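You operate a simulated robot arm through the tools that you are given. There is no shell and no other tool. Be economical: measure what you need, move in short steps, check, and stop when the job is done.

Carry out the task below with a simulated robot arm. There is one attempt and no reset: what you move stays moved.

JOB
Swap the patched tomato in the lane carton for one of its colour and slide the carton to stop N31.
Fine: the patched one goes in the Seconds ring, the new one comes from the tray on the narrow table; slide the stop out before you move the carton.

The check looks at the end state, three seconds after you hand in, the way a careful person would. Anything else that was tipped, shoved, dropped, spilled or broken makes it a failure.

ROBOT AND FRAMES
A 7-joint arm with a two-finger parallel gripper, fixed in place. Base frame: the origin is at the foot of the arm, x ahead of it, y to its left, z up. Readings come in mm, degrees, newtons and seconds.
With the tool pointing down near the work surface it reaches from about 180 to 620 mm from the base axis. Its first joint turns from -66.0 to 66.0 degrees. Payload 1.57 kg.
The TCP is the grasp point between the finger pads, 30 mm short of the fingertips. In the tool frame z runs along the fingers and y along their closing line. The gripper opens to 110 mm. The fingers are 24 mm wide and 12 mm thick; the gripper's body (48 by 112 mm) begins 78 mm behind the TCP.
Orientation is told as [roll, pitch, yaw] about the base's x, y, z axes, in that order, counted from this pose: with the fingers straight down and closing along the base's y, the tool's x points along the base's -x, its y along +y and its z along -z.

CONTROLS
- The arm moves only by the tool apply_moves. Its argument "series" is a list of rows, each an object of numbers (a shift or turn left out is 0, a gripper value left out holds the last): "claw": the opening, from 0 (shut) to 1 (fully open); "x", "y", "z": the shift along the base's x, y, z in m; "ax", "ay", "az": the turn, a rotation vector about the base's x, y, z in degrees. In form: [{"claw": .., "x": .., "y": .., "z": .., "ax": .., "ay": .., "az": ..}, ...]. A call has 1 to 12 rows; each row is the pose to reach, as a shift and turn from the pose commanded when the call began. A row lasts 0.2 s, in which the tool goes at most 50 mm and 8.6 degrees; a call with a longer step from one row to the next is refused whole, and so is a gripper value outside its range. Where a pose cannot be reached the arm comes as near as it can. A force on the tool above 90 N (or 10 N above the force at the start of the call, whichever is more), or a blocked arm, ends the call early, and 0.2 s more pass. Each finger travels about 108 mm/s and halts on what it meets, pressing with about 33 N; the grip force reading is that of the motor and also rises with nothing between the fingers. The clock runs only during rows and for 0.2 s after the last one: add rows that repeat a pose to give the fingers time. The reply holds the time, the measured pose of the TCP, the force on the tool along the base axes, the opening and the grip force, in the units named above and with some noise, and new pictures: "views" is both (left out), scene, wrist or none.
- Cameras (640 x 400 px; columns grow to the right, rows downward): "scene" is fixed at [142.5, -388.8, 1389.8]; the picture's right is [0.92, -0.40, 0.00], its down [-0.31, -0.71, -0.64] and it looks along [0.25, 0.58, -0.77] (base axes); focal length 308 px, centre (320, 200). "wrist" rides on the gripper at [-36, 0, -80] in the tool frame; the picture's right is [0.00, -1.00, 0.00], its down [0.97, 0.00, -0.24] and it looks along [0.24, 0.00, 0.97] (tool axes); focal length 218 px, centre (320, 200). There is no depth. A picture from a camera that has moved, and an enlarged one, comes with that camera's place and axes in the base frame and with its lens. The place of the scene camera against the robot may be out by one fixed shift of up to 12 mm in any direction.
- close_up(camera, box): a new picture of the part [left, top, right, bottom] of that camera's present view, enlarged. The clock stands still meanwhile.
- sign_off(): hands the job in; it is judged then, once.

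Go step by step. Nothing tells you positions but the pictures and the camera data: compare them with the known pose of the tool, close in by small moves and look again before you grip or let go. The budget is 120 turns and 150 pictures, counting those below and the enlarged ones. Unless the task says otherwise, let go and move clear before handing in, and close with one line.

The tools are called after "Call:" by a JSON object that holds its "method" and its "body". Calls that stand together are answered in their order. apply_moves: Moves the arm, as the interface text tells. Its arguments: {"type":"object","properties":{"series":{"type":"array"},"views":{"type":"string","enum":["both","scene","wrist","none"]}},"required":["series"]} The other tools are called the same way: close_up (camera, box) takes an enlarged picture of a part of a camera's view; sign_off () hands the job in.

At the start:

```text
time: 0.0
ee_pos: [428.1, 28.3, 933.4]
orientation: [0.0, 0.0, 0.0]
force: [0.9, -0.5, -0.5]
grip_width: 110.2
grip_force: 0.0
```

scene: 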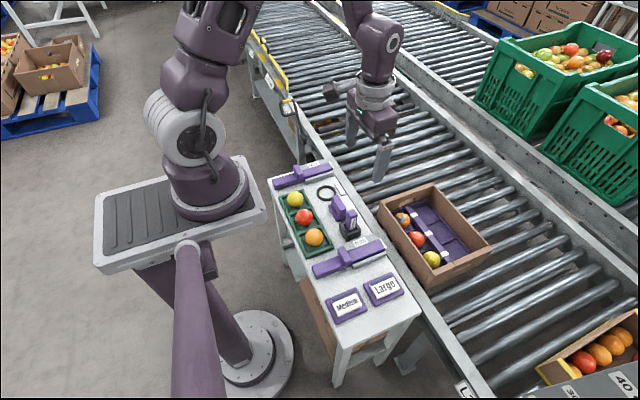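
wrist: 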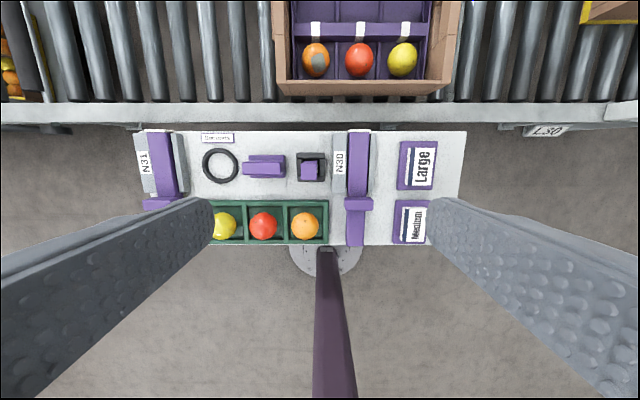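

I see a narrow table with a tray of three tomatoes (yellow, red, orange), a Seconds ring and two slide stops (N31, N30), and beyond it a carton on the roller lane. I'll look closer before moving.

Call:
{"method": "close_up", "body": {"camera": "wrist", "box": [120, 110, 480, 260]}}

Call:
{"method": "close_up", "body": {"camera": "wrist", "box": [240, 0, 480, 150]}}

Call:
{"method": "close_up", "body": {"camera": "scene", "box": [260, 150, 500, 300]}}

```text
1.78 times, centred on (300, 185) of wrist
camera zoom: at [465.5, 29.7, 1014.0], right [0.0, -1.0, 0.0], down [-0.97, 0.0, 0.24], along [-0.24, 0.0, -0.97], focal length 388 px, centre (356, 227)
```

zoom: 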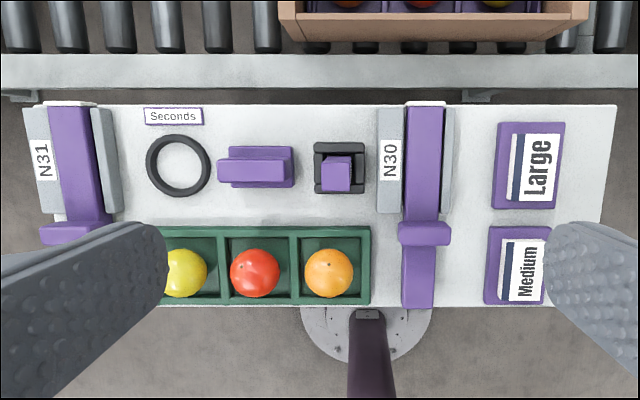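

```text
2.67 times, centred on (360, 75) of wrist
camera zoom: at [465.5, 29.7, 1014.0], right [0.0, -1.0, 0.0], down [-0.97, 0.0, 0.24], along [-0.24, 0.0, -0.97], focal length 582 px, centre (213, 533)
```

zoom: 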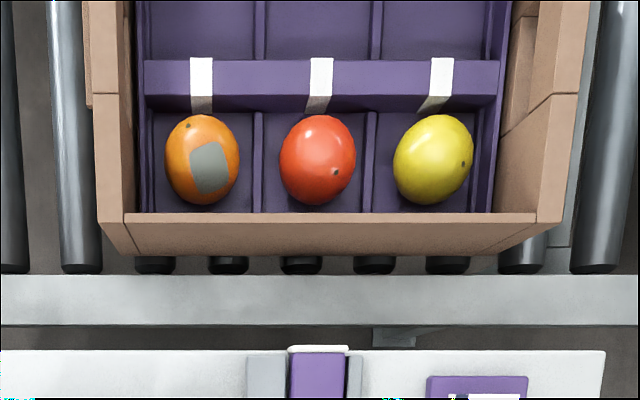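

```text
2.67 times, centred on (380, 225) of scene
camera zoom: at [142.5, -388.8, 1389.8], right [0.92, -0.4, 0.0], down [-0.31, -0.71, -0.64], along [0.25, 0.58, -0.77], focal length 822 px, centre (160, 133)
```

zoom: 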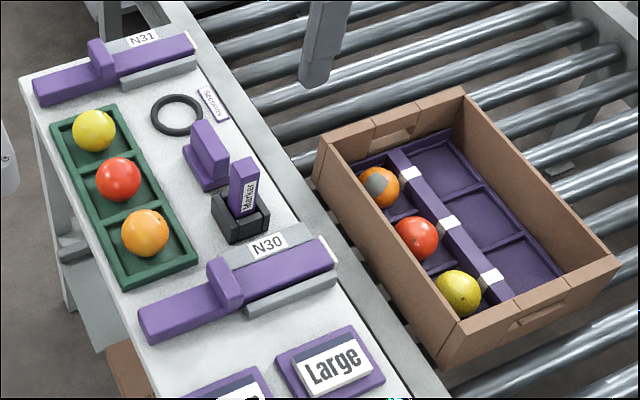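

The patched tomato in the carton is the orange one at the +y end, so the replacement is the orange in the tray. I'll move over the tray partway down and use the parallax to pin down heights.

Call:
{"method": "apply_moves", "body": {"series": [{"x": -0.03, "y": 0.01, "z": -0.035}, {"x": -0.06, "y": 0.02, "z": -0.07}, {"x": -0.09, "y": 0.03, "z": -0.1}, {"x": -0.108, "y": 0.03, "z": -0.14}, {"x": -0.108, "y": 0.03, "z": -0.15}, {"x": -0.108, "y": 0.03, "z": -0.15}]}}

```text
time: 1.4
ee_pos: [320.0, 58.1, 784.8]
orientation: [0.0, 0.0, 0.0]
force: [0.7, 0.8, 0.8]
grip_width: 109.7
grip_force: 0.0
camera wrist: at [357.8, 59.1, 864.3], right [0.0, -1.0, 0.0], down [-0.97, 0.0, 0.24], along [-0.24, 0.0, -0.97], focal length 218 px, centre (320, 200)
```

scene: 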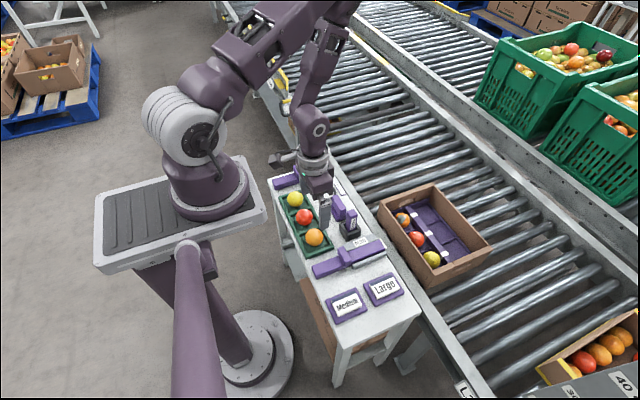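
wrist: 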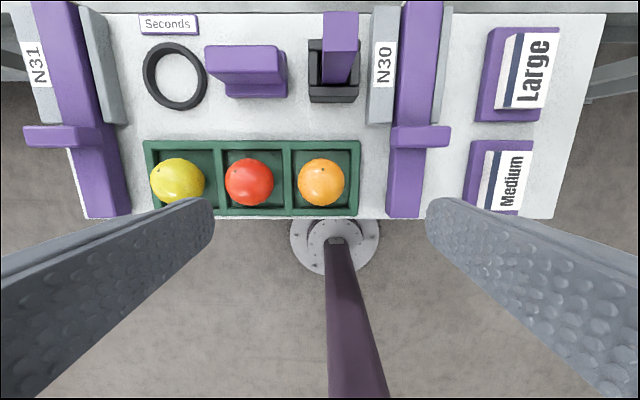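

Parallax puts tomato centres in the tray near z≈630 and the table top near 605. Next I look at the carton from above.

Call:
{"method": "apply_moves", "body": {"series": [{"x": 0.045, "y": -0.004, "z": 0.01}, {"x": 0.09, "y": -0.008, "z": 0.02}, {"x": 0.135, "y": -0.012, "z": 0.02}, {"x": 0.18, "y": -0.018, "z": 0.02}, {"x": 0.225, "y": -0.022, "z": 0.015}, {"x": 0.25, "y": -0.022, "z": 0.015}, {"x": 0.25, "y": -0.022, "z": 0.015}]}}

```text
time: 3.0
ee_pos: [570.6, 36.5, 799.8]
orientation: [0.0, 0.0, 0.1]
force: [-0.1, -0.7, -0.2]
grip_width: 109.8
grip_force: 0.1
camera wrist: at [607.6, 37.2, 879.1], right [0.0, -1.0, 0.0], down [-0.97, 0.0, 0.24], along [-0.24, 0.0, -0.97], focal length 218 px, centre (320, 200)
```

scene: 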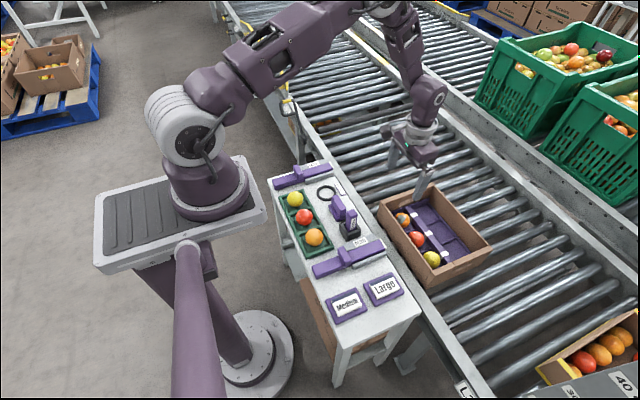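
wrist: 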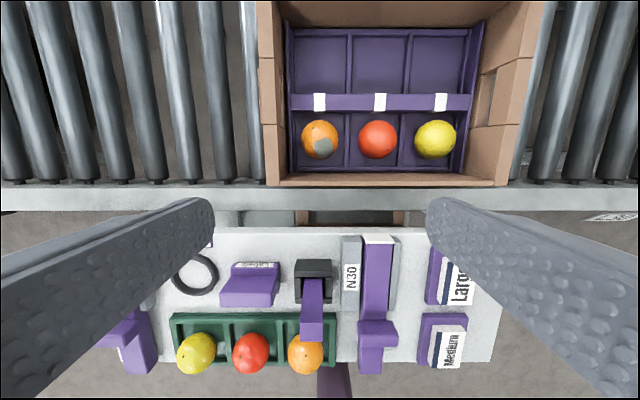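

The patched orange is at about (616, 37, 572), with the carton rim near z≈636. I'll shift over it, narrow the claw and come partway down.

Call:
{"method": "apply_moves", "body": {"series": [{"x": 0.023, "z": -0.02, "claw": 0.6}, {"x": 0.045, "z": -0.05, "claw": 0.58}, {"x": 0.045, "z": -0.09, "claw": 0.58}, {"x": 0.045, "z": -0.11, "claw": 0.58}, {"x": 0.045, "z": -0.11, "claw": 0.58}]}}

Call:
{"method": "close_up", "body": {"camera": "wrist", "box": [200, 80, 440, 230]}}

Call:
{"method": "close_up", "body": {"camera": "scene", "box": [360, 130, 520, 290]}}

```text
time: 4.2
ee_pos: [614.3, 37.2, 690.7]
orientation: [0.0, 0.0, 0.1]
force: [0.0, 0.0, -0.3]
grip_width: 63.7
grip_force: 0.2
camera wrist: at [651.9, 38.1, 769.4], right [0.0, -1.0, 0.0], down [-0.97, 0.0, 0.24], along [-0.24, 0.0, -0.97], focal length 218 px, centre (320, 200)
```

scene: 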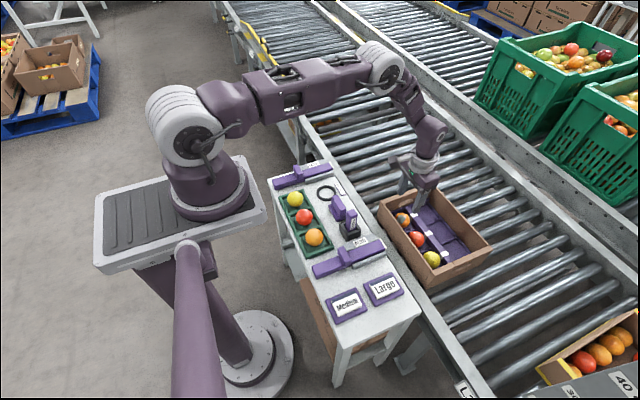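
wrist: 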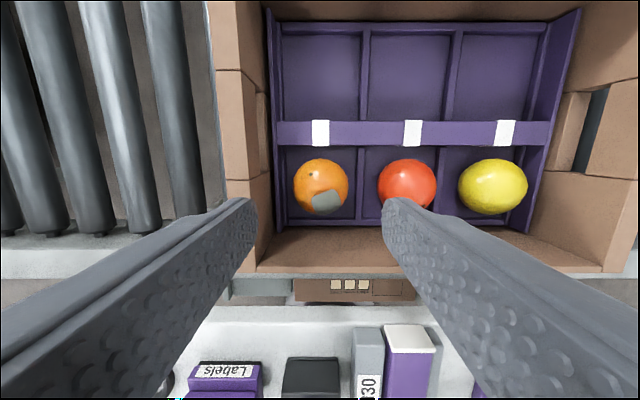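

```text
2.67 times, centred on (320, 155) of wrist
camera zoom: at [651.9, 38.1, 769.4], right [0.0, -1.0, 0.0], down [-0.97, 0.0, 0.24], along [-0.24, 0.0, -0.97], focal length 582 px, centre (320, 320)
```

zoom: 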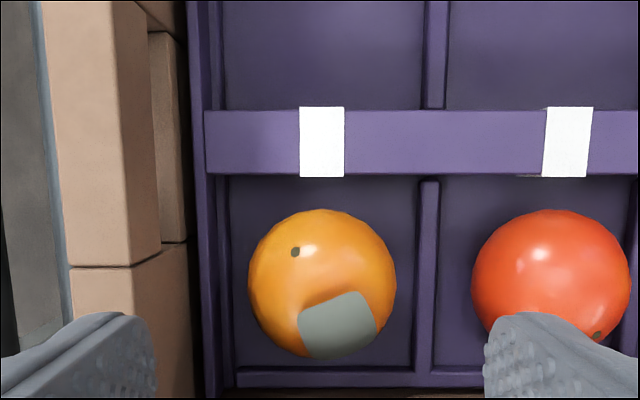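

```text
2.50 times, centred on (440, 210) of scene
camera zoom: at [142.5, -388.8, 1389.8], right [0.92, -0.4, 0.0], down [-0.31, -0.71, -0.64], along [0.25, 0.58, -0.77], focal length 770 px, centre (20, 175)
```

zoom: 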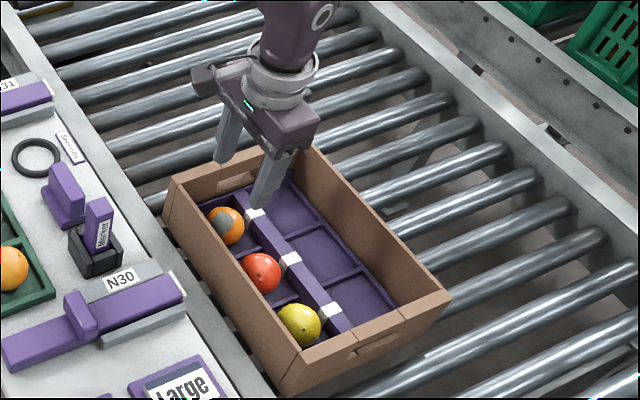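

The orange compartment is snug, about 74 mm wide against a 50 mm fruit and 12 mm fingers. I need the heights of the insert's side panel and the ridge before going in.

Call:
{"method": "close_up", "body": {"camera": "wrist", "box": [440, 0, 640, 280]}}

Call:
{"method": "close_up", "body": {"camera": "wrist", "box": [240, 110, 340, 240]}}

Call:
{"method": "close_up", "body": {"camera": "scene", "box": [375, 180, 475, 290]}}

```text
1.43 times, centred on (540, 140) of wrist
camera zoom: at [651.9, 38.1, 769.4], right [0.0, -1.0, 0.0], down [-0.97, 0.0, 0.24], along [-0.24, 0.0, -0.97], focal length 312 px, centre (6, 286)
```

zoom: 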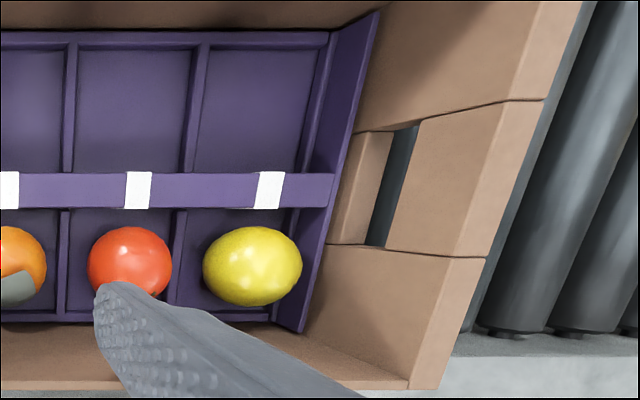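

```text
3.08 times, centred on (290, 175) of wrist
camera zoom: at [651.9, 38.1, 769.4], right [0.0, -1.0, 0.0], down [-0.97, 0.0, 0.24], along [-0.24, 0.0, -0.97], focal length 672 px, centre (412, 277)
```

zoom: 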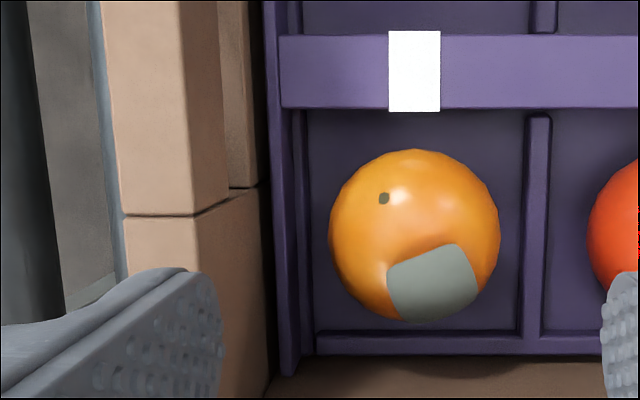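

```text
3.64 times, centred on (425, 235) of scene
camera zoom: at [142.5, -388.8, 1389.8], right [0.92, -0.4, 0.0], down [-0.31, -0.71, -0.64], along [0.25, 0.58, -0.77], focal length 1121 px, centre (-62, 73)
```

zoom: 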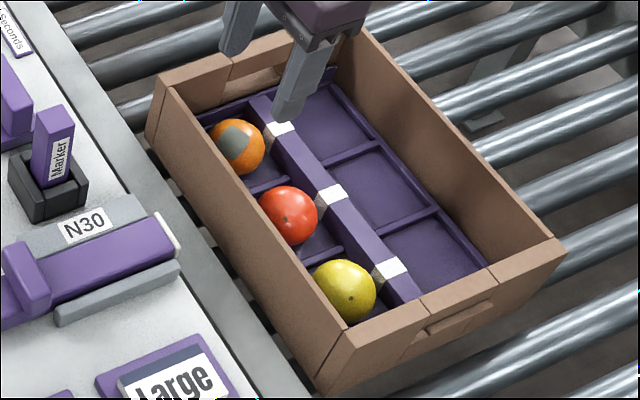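

Fingers closing along y would be pinched between the fruit and the panel. Turning them about 42° puts them in the compartment's roomier corners, so I'll turn and look.

Call:
{"method": "apply_moves", "body": {"series": [{"az": 8.4, "claw": 0.5}, {"az": 16.8}, {"az": 25.2}, {"az": 33.6}, {"az": 42, "x": 0.0005, "y": -0.001}, {"az": 42, "x": 0.0005, "y": -0.001}, {"az": 42, "x": 0.0005, "y": -0.001, "z": -0.03}, {"az": 42, "x": 0.0005, "y": -0.001, "z": -0.03}], "views": "wrist"}}

Call:
{"method": "close_up", "body": {"camera": "wrist", "box": [220, 100, 420, 260]}}

```text
time: 6.0
ee_pos: [616.0, 36.1, 660.6]
orientation: [0.0, 0.0, 42.0]
force: [-0.6, 0.1, 0.3]
grip_width: 54.9
grip_force: 0.0
camera wrist: at [643.3, 60.5, 739.1], right [0.67, -0.74, 0.0], down [-0.72, -0.65, 0.24], along [-0.18, -0.16, -0.97], focal length 218 px, centre (320, 200)
```

wrist: 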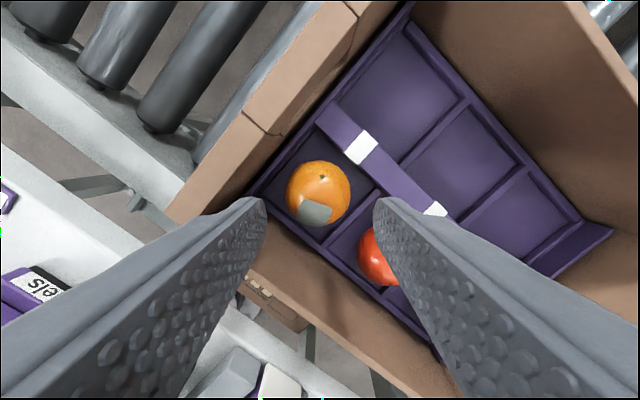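

```text
2.50 times, centred on (320, 180) of wrist
camera zoom: at [643.3, 60.5, 739.1], right [0.67, -0.74, 0.0], down [-0.72, -0.65, 0.24], along [-0.18, -0.16, -0.97], focal length 546 px, centre (320, 250)
```

zoom: 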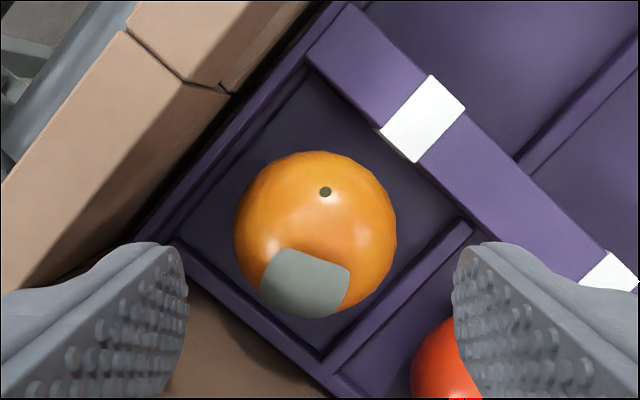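

The fruit lies within 1 mm of the tool axis. I'll lower with the fingers still open, to fingertips at about z=570.

Call:
{"method": "apply_moves", "body": {"series": [{"x": -0.001, "z": -0.015}, {"x": -0.001, "z": -0.03}, {"x": -0.001, "z": -0.04}, {"x": -0.001, "z": -0.05}, {"x": -0.001, "z": -0.06}, {"x": -0.001, "z": -0.06}], "views": "both"}}

Call:
{"method": "close_up", "body": {"camera": "wrist", "box": [220, 100, 420, 260]}}

```text
time: 7.4
ee_pos: [613.5, 35.8, 598.7]
orientation: [-0.1, 0.0, 42.1]
force: [-0.2, -0.9, -0.5]
grip_width: 55.1
grip_force: 0.1
camera wrist: at [642.6, 60.6, 679.0], right [0.67, -0.74, 0.0], down [-0.72, -0.65, 0.24], along [-0.18, -0.16, -0.97], focal length 218 px, centre (320, 200)
```

scene: 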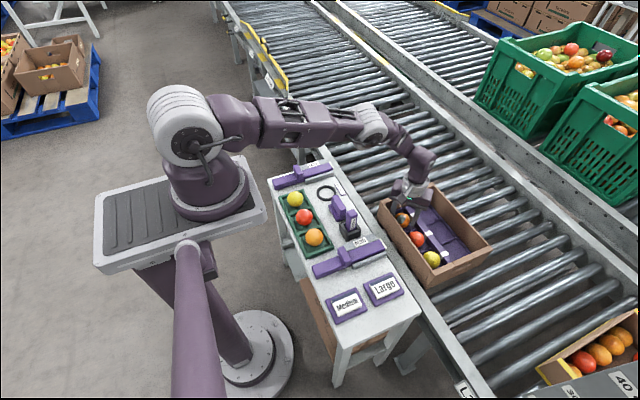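
wrist: 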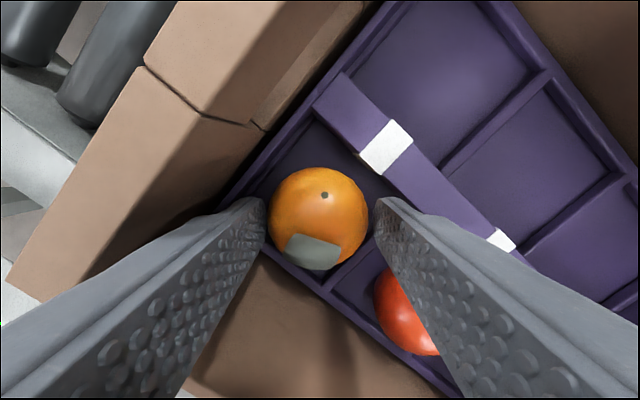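

```text
2.50 times, centred on (320, 180) of wrist
camera zoom: at [642.6, 60.6, 679.0], right [0.67, -0.74, 0.0], down [-0.72, -0.65, 0.24], along [-0.18, -0.16, -0.97], focal length 546 px, centre (320, 250)
```

zoom: 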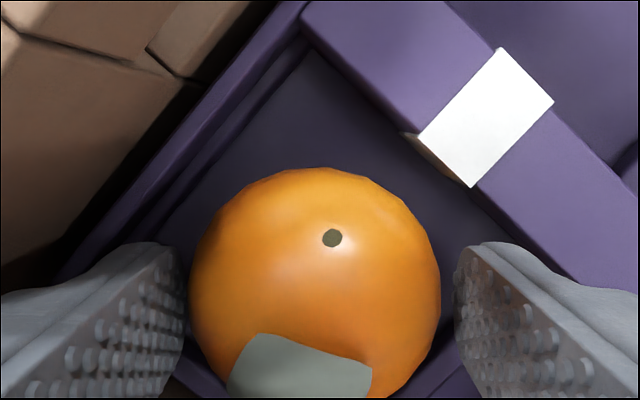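

The fruit sits between the fingers with no contact force. I'll lower 4 mm more and close.

Call:
{"method": "apply_moves", "body": {"series": [{"z": -0.004}, {"z": -0.004, "claw": 0.35}, {"z": -0.004, "claw": 0.35}, {"z": -0.004, "claw": 0.35}, {"z": 0.006}, {"z": 0.016}, {"z": 0.016}], "views": "wrist"}}

```text
time: 9.0
ee_pos: [614.2, 35.3, 616.2]
orientation: [0.0, 0.1, 42.0]
force: [0.1, 0.5, 1.6]
grip_width: 40.0
grip_force: 11.3
camera wrist: at [642.6, 60.7, 695.6], right [0.67, -0.74, 0.0], down [-0.72, -0.65, 0.24], along [-0.18, -0.16, -0.97], focal length 218 px, centre (320, 200)
```

wrist: 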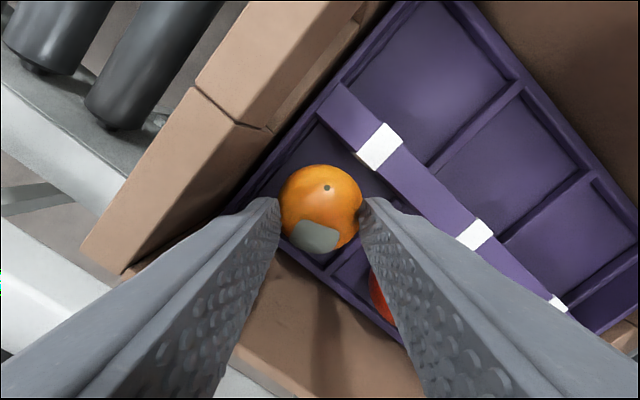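

The width reads 40 mm on a 50 mm fruit, so it may have slipped. I'll check before doing anything else.

Call:
{"method": "close_up", "body": {"camera": "wrist", "box": [220, 100, 420, 260]}}

Call:
{"method": "close_up", "body": {"camera": "scene", "box": [360, 150, 500, 290]}}

```text
2.50 times, centred on (320, 180) of wrist
camera zoom: at [642.6, 60.7, 695.6], right [0.67, -0.74, 0.0], down [-0.72, -0.65, 0.24], along [-0.18, -0.16, -0.97], focal length 546 px, centre (320, 250)
```

zoom: 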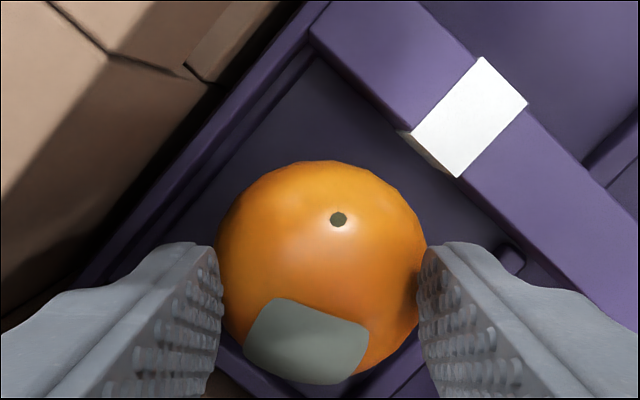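

```text
2.86 times, centred on (430, 220) of scene
camera zoom: at [142.4, -388.8, 1389.8], right [0.92, -0.4, 0.0], down [-0.31, -0.71, -0.64], along [0.25, 0.58, -0.77], focal length 880 px, centre (6, 143)
```

zoom: 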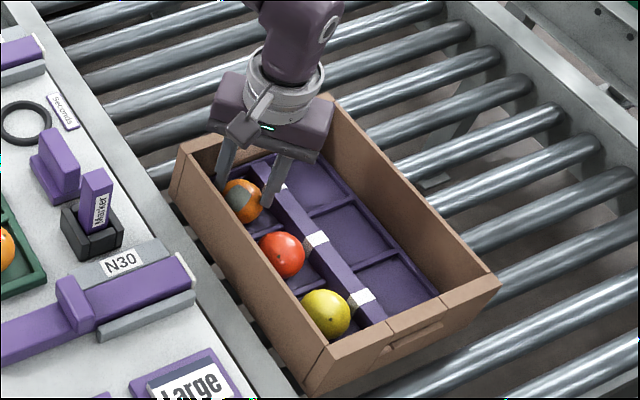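

The fruit stayed put: the contact was too high on it and the fingers slid up. I'll reopen, go about 6 mm deeper than before, grip again and lift slowly.

Call:
{"method": "apply_moves", "body": {"series": [{"claw": 0.5}, {"claw": 0.5}, {"z": -0.01}, {"z": -0.02}, {"z": -0.027}, {"z": -0.027}, {"z": -0.027, "claw": 0.3}, {"z": -0.027, "claw": 0.3}, {"z": -0.027, "claw": 0.3}], "views": "wrist"}}

```text
time: 11.0
ee_pos: [614.0, 35.9, 588.5]
orientation: [0.0, 0.0, 42.0]
force: [-0.4, -0.5, -0.1]
grip_width: 51.0
grip_force: 16.1
camera wrist: at [642.4, 60.5, 668.6], right [0.67, -0.74, 0.0], down [-0.72, -0.65, 0.24], along [-0.18, -0.16, -0.97], focal length 218 px, centre (320, 200)
```

wrist: 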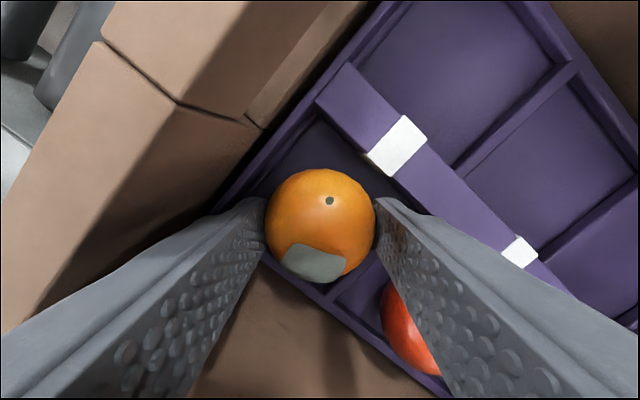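

It now grips 51 mm at the equator. I'll lift slowly.

Call:
{"method": "apply_moves", "body": {"series": [{"claw": 0.2}, {"claw": 0.2}, {"z": 0.003}, {"z": 0.006}, {"z": 0.01}, {"z": 0.015}, {"z": 0.02}, {"z": 0.02}], "views": "wrist"}}

```text
time: 12.8
ee_pos: [614.3, 35.6, 608.2]
orientation: [0.0, 0.0, 42.0]
force: [-1.3, 0.5, 0.4]
grip_width: 50.7
grip_force: 16.1
camera wrist: at [642.5, 60.6, 688.3], right [0.67, -0.74, 0.0], down [-0.72, -0.65, 0.24], along [-0.18, -0.16, -0.97], focal length 218 px, centre (320, 200)
```

wrist: 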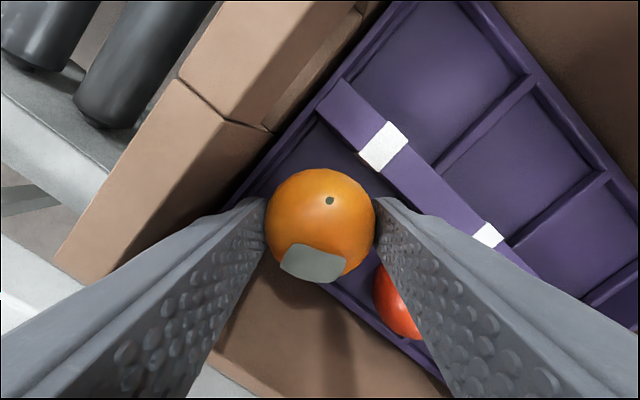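

The fruit is held. I'll lift clear and carry it towards the Seconds ring at about (430, 212), turning the fingers to close along x.

Call:
{"method": "apply_moves", "body": {"series": [{"z": 0.03}, {"z": 0.07}, {"z": 0.11}, {"z": 0.14}, {"x": -0.03, "y": 0.03, "z": 0.145, "az": 8}, {"x": -0.062, "y": 0.06, "z": 0.145, "az": 16}, {"x": -0.094, "y": 0.09, "z": 0.145, "az": 24}, {"x": -0.126, "y": 0.12, "z": 0.145, "az": 32}, {"x": -0.156, "y": 0.15, "z": 0.145, "az": 40}, {"x": -0.184, "y": 0.176, "z": 0.145, "az": 48}, {"x": -0.184, "y": 0.176, "z": 0.145, "az": 48}]}}

Call:
{"method": "close_up", "body": {"camera": "wrist", "box": [200, 80, 440, 280]}}

```text
time: 15.2
ee_pos: [430.6, 213.0, 752.2]
orientation: [0.0, 0.0, 90.1]
force: [0.0, 0.3, -1.5]
grip_width: 50.9
grip_force: 15.9
camera wrist: at [432.1, 249.7, 832.3], right [1.0, 0.0, 0.0], down [0.0, -0.97, 0.24], along [0.0, -0.24, -0.97], focal length 218 px, centre (320, 200)
```

scene: 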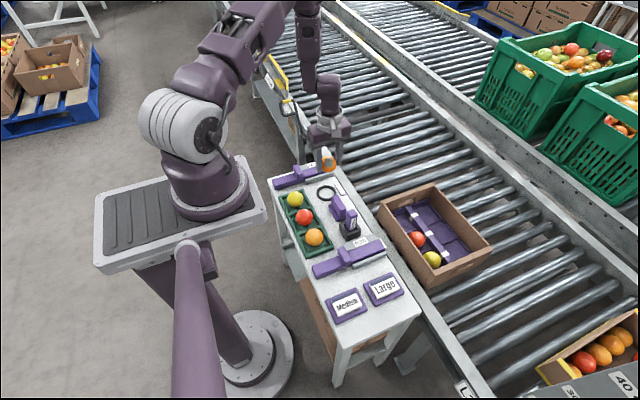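
wrist: 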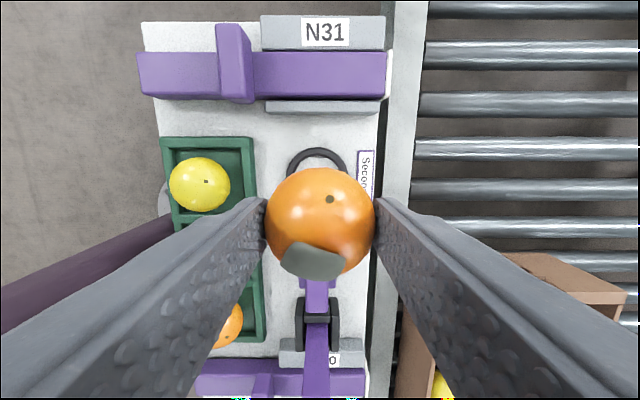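

```text
2.00 times, centred on (320, 180) of wrist
camera zoom: at [432.1, 249.7, 832.3], right [1.0, 0.0, 0.0], down [0.0, -0.97, 0.24], along [0.0, -0.24, -0.97], focal length 436 px, centre (320, 240)
```

zoom: 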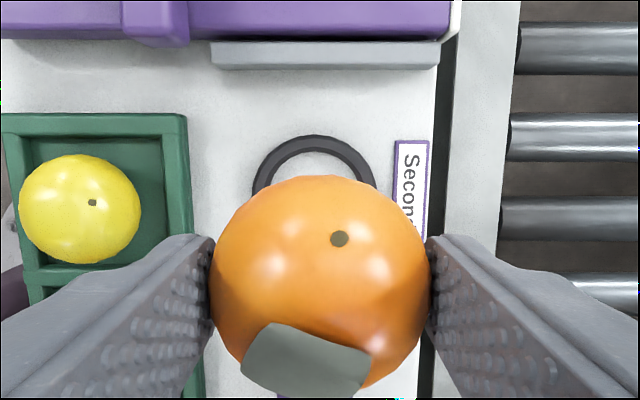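

The ring centre works out at about (429, 215). I'll centre over it and descend.

Call:
{"method": "apply_moves", "body": {"series": [{"x": -0.0015, "y": 0.002, "z": -0.03}, {"x": -0.0015, "y": 0.002, "z": -0.06}, {"x": -0.0015, "y": 0.002, "z": -0.08}, {"x": -0.0015, "y": 0.002, "z": -0.08}]}}

Call:
{"method": "close_up", "body": {"camera": "scene", "box": [270, 130, 390, 220]}}

Call:
{"method": "close_up", "body": {"camera": "wrist", "box": [200, 80, 440, 280]}}

```text
time: 16.2
ee_pos: [429.3, 214.1, 673.4]
orientation: [0.0, 0.1, 90.1]
force: [-0.5, 0.1, -0.8]
grip_width: 50.8
grip_force: 16.4
camera wrist: at [431.0, 251.0, 752.6], right [1.0, 0.0, 0.0], down [0.0, -0.97, 0.24], along [0.0, -0.24, -0.97], focal length 218 px, centre (320, 200)
```

scene: 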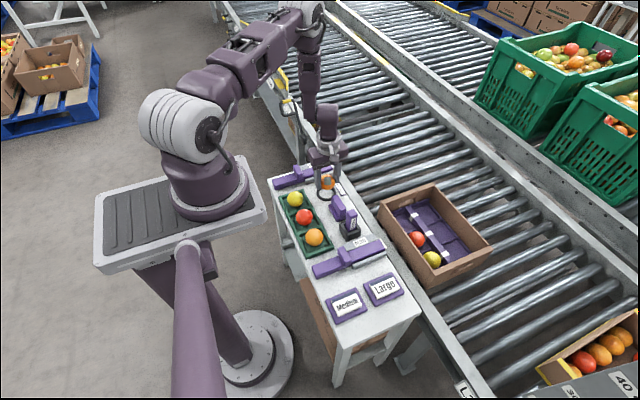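
wrist: 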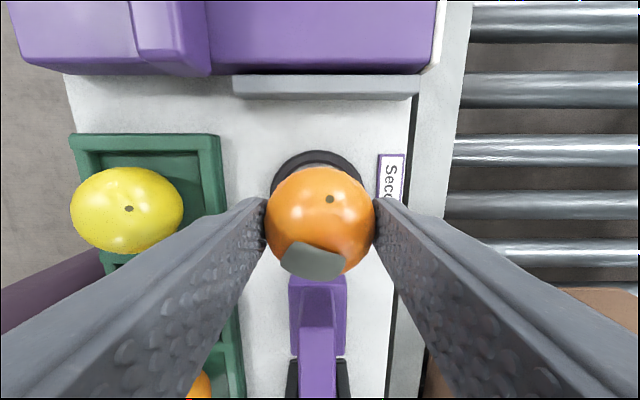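

```text
4.44 times, centred on (330, 175) of scene
camera zoom: at [142.5, -388.8, 1389.8], right [0.92, -0.4, 0.0], down [-0.31, -0.71, -0.64], along [0.25, 0.58, -0.77], focal length 1370 px, centre (276, 311)
```

zoom: 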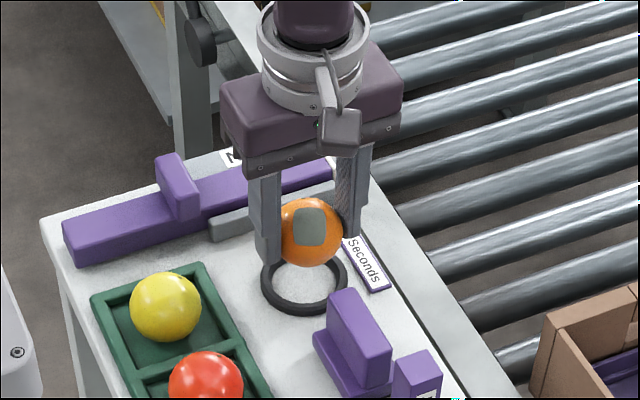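

```text
2.00 times, centred on (320, 180) of wrist
camera zoom: at [431.0, 251.0, 752.6], right [1.0, 0.0, 0.0], down [0.0, -0.97, 0.24], along [0.0, -0.24, -0.97], focal length 436 px, centre (320, 240)
```

zoom: 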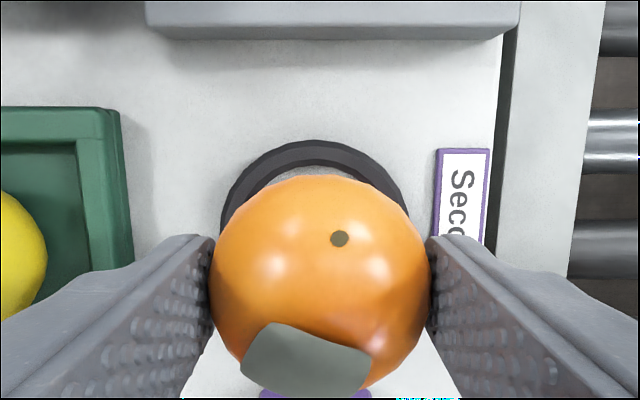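

The ring is about 4 mm further in +y than the tool. I'll correct and lower to just above contact.

Call:
{"method": "apply_moves", "body": {"series": [{"y": 0.004, "z": -0.008}, {"y": 0.004, "z": -0.016}, {"y": 0.004, "z": -0.021}, {"y": 0.004, "z": -0.021}], "views": "none"}}

Call:
{"method": "close_up", "body": {"camera": "scene", "box": [290, 150, 370, 220]}}

Call:
{"method": "close_up", "body": {"camera": "wrist", "box": [200, 80, 440, 280]}}

```text
time: 17.2
ee_pos: [429.2, 218.8, 652.2]
orientation: [-0.1, 0.0, 90.0]
force: [0.0, 0.5, -0.3]
grip_width: 50.8
grip_force: 16.0
```

```text
5.71 times, centred on (330, 185) of scene
camera zoom: at [142.5, -388.8, 1389.8], right [0.92, -0.4, 0.0], down [-0.31, -0.71, -0.64], along [0.25, 0.58, -0.77], focal length 1761 px, centre (263, 286)
```

zoom: 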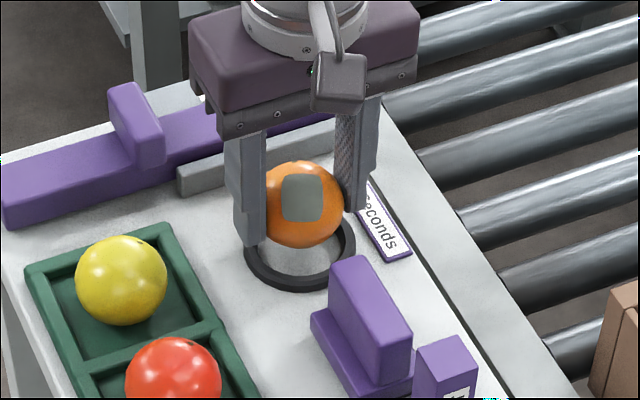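

```text
2.00 times, centred on (320, 180) of wrist
camera zoom: at [430.5, 255.0, 732.0], right [1.0, 0.0, 0.0], down [0.0, -0.97, 0.24], along [0.0, -0.24, -0.97], focal length 436 px, centre (320, 240)
```

zoom: 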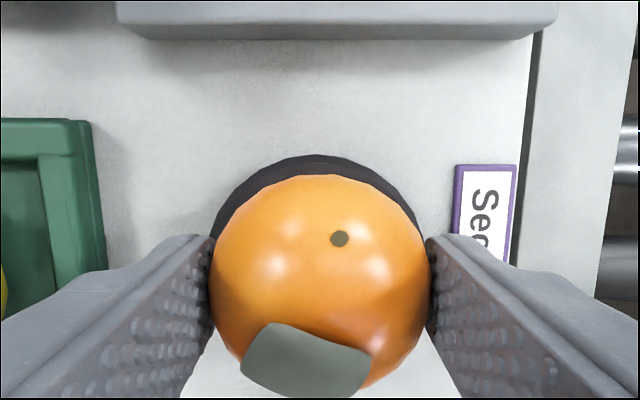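

Sideways the fruit is centred, but it is still above the ring floor. I'll lower in small steps and watch the vertical force.

Call:
{"method": "apply_moves", "body": {"series": [{"z": -0.003}, {"z": -0.006}, {"z": -0.006}], "views": "none"}}

Call:
{"method": "close_up", "body": {"camera": "scene", "box": [290, 150, 370, 220]}}

```text
time: 18.0
ee_pos: [429.1, 218.1, 647.5]
orientation: [0.0, 0.0, 89.9]
force: [-0.5, 0.1, -0.5]
grip_width: 50.8
grip_force: 16.1
```

```text
5.71 times, centred on (330, 185) of scene
camera zoom: at [142.5, -388.8, 1389.8], right [0.92, -0.4, 0.0], down [-0.31, -0.71, -0.64], along [0.25, 0.58, -0.77], focal length 1761 px, centre (263, 286)
```

zoom: 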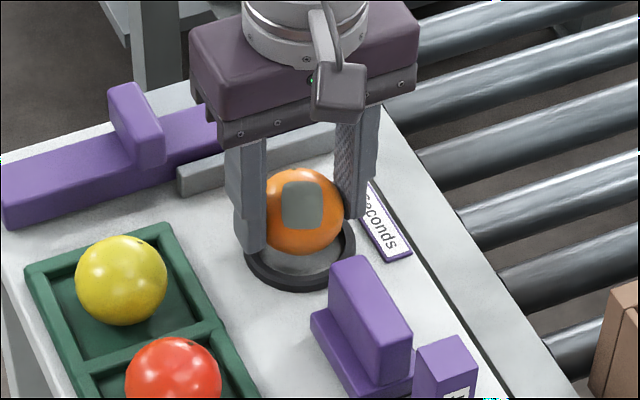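

Call:
{"method": "apply_moves", "body": {"series": [{"z": -0.002}, {"z": -0.004}, {"z": -0.004}], "views": "none"}}

Call:
{"method": "close_up", "body": {"camera": "scene", "box": [310, 165, 350, 205]}}

```text
time: 18.8
ee_pos: [429.8, 217.5, 641.7]
orientation: [0.0, 0.0, 90.0]
force: [0.3, 0.5, -0.6]
grip_width: 51.0
grip_force: 16.6
```

```text
10.00 times, centred on (330, 185) of scene
camera zoom: at [142.5, -388.8, 1389.8], right [0.92, -0.4, 0.0], down [-0.31, -0.71, -0.64], along [0.25, 0.58, -0.77], focal length 3082 px, centre (220, 350)
```

zoom: 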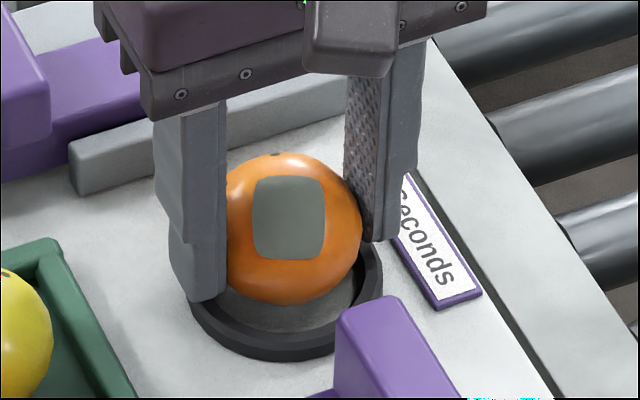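

Call:
{"method": "apply_moves", "body": {"series": [{"z": -0.0015}, {"z": -0.003}, {"z": -0.003}], "views": "none"}}

Call:
{"method": "close_up", "body": {"camera": "scene", "box": [310, 165, 350, 205]}}

```text
time: 19.6
ee_pos: [428.9, 217.2, 640.1]
orientation: [0.0, 0.0, 90.0]
force: [1.5, -1.8, 2.2]
grip_width: 50.7
grip_force: 15.5
```

```text
10.00 times, centred on (330, 185) of scene
camera zoom: at [142.5, -388.9, 1389.8], right [0.92, -0.4, 0.0], down [-0.31, -0.71, -0.64], along [0.25, 0.58, -0.77], focal length 3082 px, centre (220, 350)
```

zoom: 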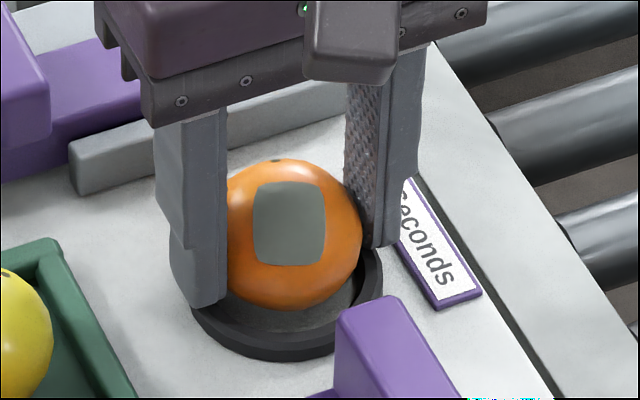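

Light contact (about 2 N) shows the fruit is touching down inside the ring. I'll open gently and rise straight up.

Call:
{"method": "apply_moves", "body": {"series": [{"claw": 0.48}, {"claw": 0.53}, {"claw": 0.56}, {"claw": 0.56}, {"claw": 0.56, "z": 0.01}, {"claw": 0.56, "z": 0.04}, {"claw": 0.56, "z": 0.08}, {"claw": 0.56, "z": 0.12}], "views": "wrist"}}

Call:
{"method": "close_up", "body": {"camera": "scene", "box": [290, 150, 370, 220]}}

```text
time: 21.4
ee_pos: [428.2, 218.3, 760.1]
orientation: [0.0, 0.0, 89.9]
force: [0.2, 0.7, 0.2]
grip_width: 61.4
grip_force: 0.0
camera wrist: at [430.5, 255.5, 839.4], right [1.0, 0.0, 0.0], down [0.0, -0.97, 0.24], along [0.0, -0.24, -0.97], focal length 218 px, centre (320, 200)
```

wrist: 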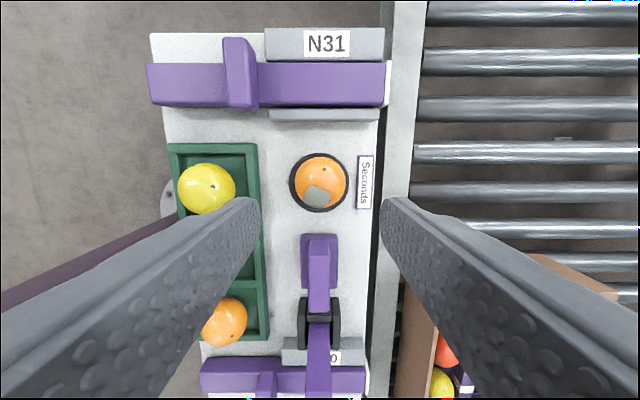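

```text
5.71 times, centred on (330, 185) of scene
camera zoom: at [142.5, -388.8, 1389.8], right [0.92, -0.4, 0.0], down [-0.31, -0.71, -0.64], along [0.25, 0.58, -0.77], focal length 1761 px, centre (263, 286)
```

zoom: 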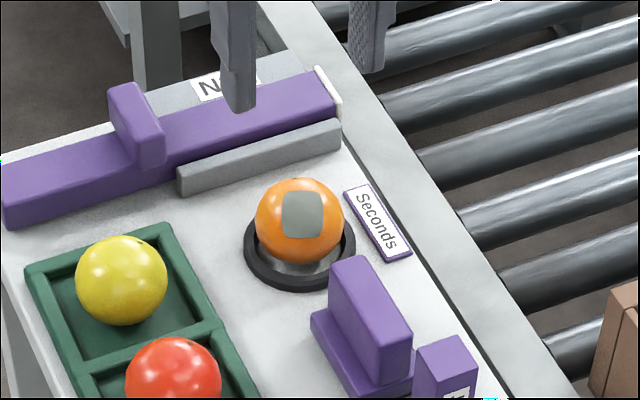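

The patched tomato rests in the Seconds ring. Next I'll go above the good orange in the tray, turned to the same 42°.

Call:
{"method": "apply_moves", "body": {"series": [{"x": -0.018, "y": -0.026, "az": -8}, {"x": -0.036, "y": -0.052, "az": -16, "claw": 0.52}, {"x": -0.054, "y": -0.079, "az": -24}, {"x": -0.072, "y": -0.105, "az": -32}, {"x": -0.09, "y": -0.131, "az": -40}, {"x": -0.109, "y": -0.158, "az": -48}, {"x": -0.109, "y": -0.158, "az": -48, "z": -0.03}, {"x": -0.109, "y": -0.158, "az": -48, "z": -0.05}, {"x": -0.109, "y": -0.158, "az": -48, "z": -0.05}], "views": "wrist"}}

Call:
{"method": "close_up", "body": {"camera": "wrist", "box": [220, 100, 420, 260]}}

```text
time: 23.4
ee_pos: [320.2, 61.1, 709.6]
orientation: [0.0, 0.0, 42.0]
force: [0.1, 0.0, -0.3]
grip_width: 57.2
grip_force: 0.0
camera wrist: at [347.7, 85.4, 789.1], right [0.67, -0.74, 0.0], down [-0.72, -0.65, 0.24], along [-0.18, -0.16, -0.97], focal length 218 px, centre (320, 200)
```

wrist: 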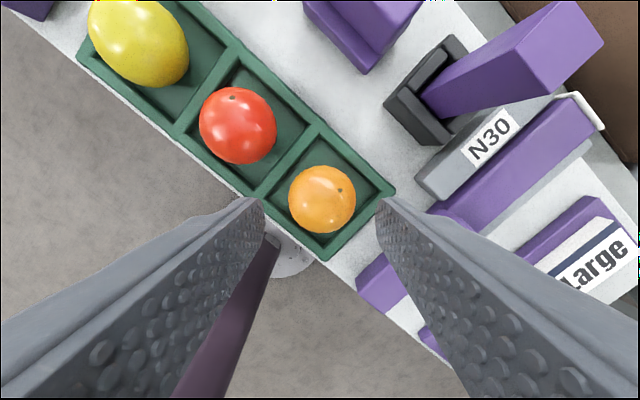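

```text
2.50 times, centred on (320, 180) of wrist
camera zoom: at [347.7, 85.4, 789.1], right [0.67, -0.74, 0.0], down [-0.72, -0.65, 0.24], along [-0.18, -0.16, -0.97], focal length 546 px, centre (320, 250)
```

zoom: 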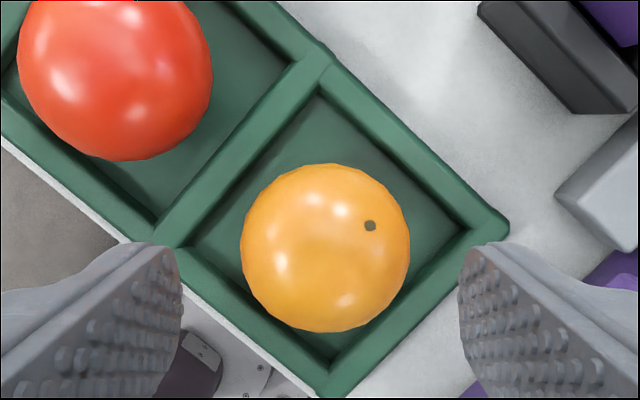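

The good orange is centred at about (319, 58, 625), and the tray wall tops are at roughly z=608. I'll centre and go down to TCP 655 first.

Call:
{"method": "apply_moves", "body": {"series": [{"x": -0.0014, "y": -0.0034, "z": -0.02}, {"x": -0.0014, "y": -0.0034, "z": -0.04}, {"x": -0.0014, "y": -0.0034, "z": -0.054}, {"x": -0.0014, "y": -0.0034, "z": -0.054}], "views": "wrist"}}

Call:
{"method": "close_up", "body": {"camera": "scene", "box": [270, 190, 370, 270]}}

Call:
{"method": "close_up", "body": {"camera": "wrist", "box": [220, 100, 420, 260]}}

```text
time: 24.4
ee_pos: [319.0, 56.4, 656.4]
orientation: [-0.1, 0.1, 42.0]
force: [0.1, 0.4, -0.2]
grip_width: 57.2
grip_force: 0.1
camera wrist: at [347.0, 81.3, 734.9], right [0.67, -0.74, 0.0], down [-0.72, -0.65, 0.24], along [-0.18, -0.16, -0.97], focal length 218 px, centre (320, 200)
```

wrist: 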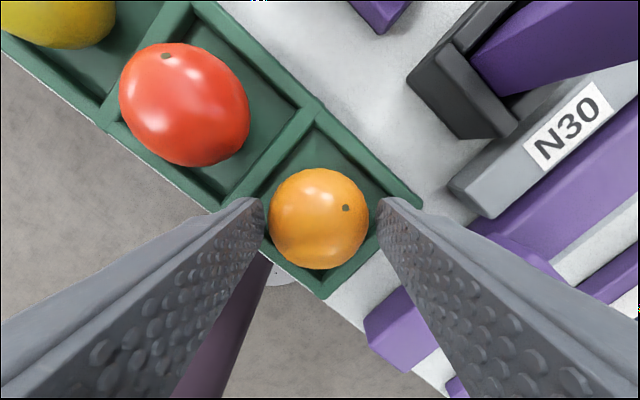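

```text
5.00 times, centred on (320, 230) of scene
camera zoom: at [142.5, -388.8, 1389.8], right [0.92, -0.4, 0.0], down [-0.31, -0.71, -0.64], along [0.25, 0.58, -0.77], focal length 1541 px, centre (320, 50)
```

zoom: 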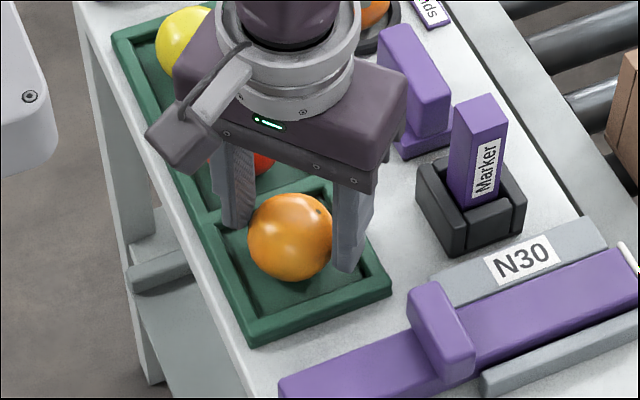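

```text
2.50 times, centred on (320, 180) of wrist
camera zoom: at [347.0, 81.3, 734.9], right [0.67, -0.74, 0.0], down [-0.72, -0.65, 0.24], along [-0.18, -0.16, -0.97], focal length 546 px, centre (320, 250)
```

zoom: 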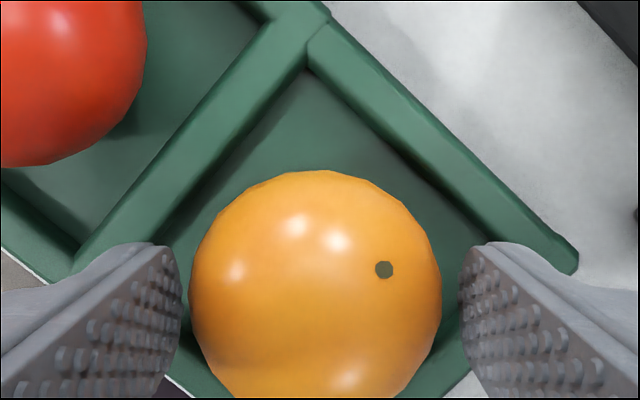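

The fruit is centred between the fingers at z≈623. I'll lower to TCP≈641, close and lift slowly.

Call:
{"method": "apply_moves", "body": {"series": [{"z": -0.006}, {"z": -0.012}, {"z": -0.0155}, {"z": -0.0155}, {"z": -0.0155, "claw": 0.3}, {"z": -0.0155, "claw": 0.2}, {"z": -0.0155, "claw": 0.2}, {"z": -0.012, "claw": 0.2}, {"z": -0.008}, {"z": -0.002}, {"z": 0.006}, {"z": 0.006}], "views": "wrist"}}

```text
time: 25.1
ee_pos: [318.0, 57.2, 646.0]
orientation: [0.0, 0.0, 42.0]
force: [-2.7, 0.9, 25.1]
grip_width: 56.9
grip_force: 0.1
stopped in row 3: the force on the tool passed its limit (the readings are from after the stop); the commanded pose is now the measured one
camera wrist: at [347.0, 81.3, 724.5], right [0.67, -0.74, 0.0], down [-0.72, -0.65, 0.24], along [-0.18, -0.16, -0.97], focal length 218 px, centre (320, 200)
```

wrist: 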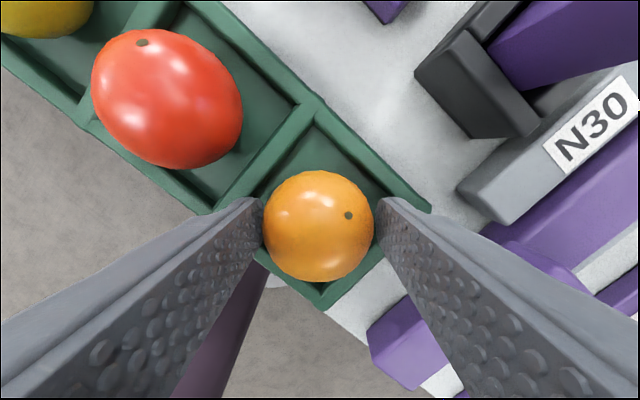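

The fingertips touched the tray wall tops (z≈615) and the arm stopped. I'll back off 1.5 mm and try the grip there, checking the width before lifting.

Call:
{"method": "apply_moves", "body": {"series": [{"z": 0.0015}, {"z": 0.0015, "claw": 0.45}, {"z": 0.0015, "claw": 0.3}, {"z": 0.0015, "claw": 0.2}, {"z": 0.0015, "claw": 0.2}], "views": "wrist"}}

Call:
{"method": "close_up", "body": {"camera": "scene", "box": [280, 200, 360, 260]}}

```text
time: 26.3
ee_pos: [320.5, 56.9, 645.0]
orientation: [0.0, -0.1, 42.1]
force: [-0.2, -1.1, 0.4]
grip_width: 50.0
grip_force: 16.1
camera wrist: at [347.4, 81.4, 725.4], right [0.67, -0.74, 0.0], down [-0.72, -0.65, 0.24], along [-0.18, -0.16, -0.97], focal length 218 px, centre (320, 200)
```

wrist: 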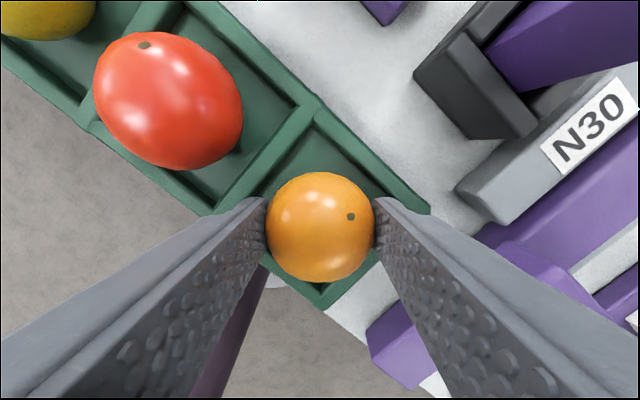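

```text
6.67 times, centred on (320, 230) of scene
camera zoom: at [142.5, -388.8, 1389.8], right [0.92, -0.4, 0.0], down [-0.31, -0.71, -0.64], along [0.25, 0.58, -0.77], focal length 2054 px, centre (320, 0)
```

zoom: 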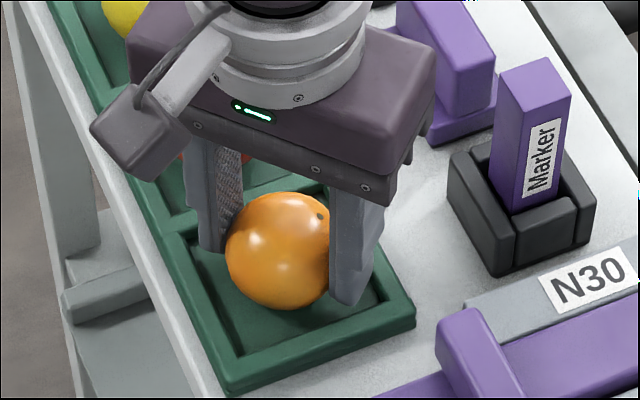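

Gripped at 50 mm. I'll lift very slowly and check.

Call:
{"method": "apply_moves", "body": {"series": [{"z": 0.001}, {"z": 0.002}, {"z": 0.004}, {"z": 0.006}, {"z": 0.009}, {"z": 0.012}, {"z": 0.012}], "views": "wrist"}}

```text
time: 27.9
ee_pos: [319.8, 55.0, 659.0]
orientation: [-0.1, -0.1, 42.0]
force: [-0.5, 1.0, -0.1]
grip_width: 50.0
grip_force: 16.3
camera wrist: at [347.2, 81.4, 737.6], right [0.67, -0.74, 0.0], down [-0.72, -0.65, 0.24], along [-0.18, -0.16, -0.97], focal length 218 px, centre (320, 200)
```

wrist: 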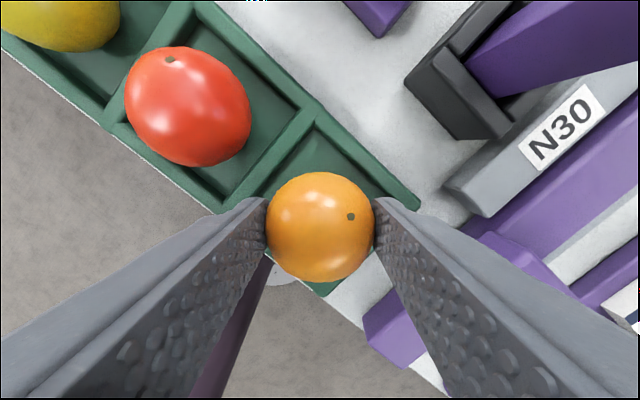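

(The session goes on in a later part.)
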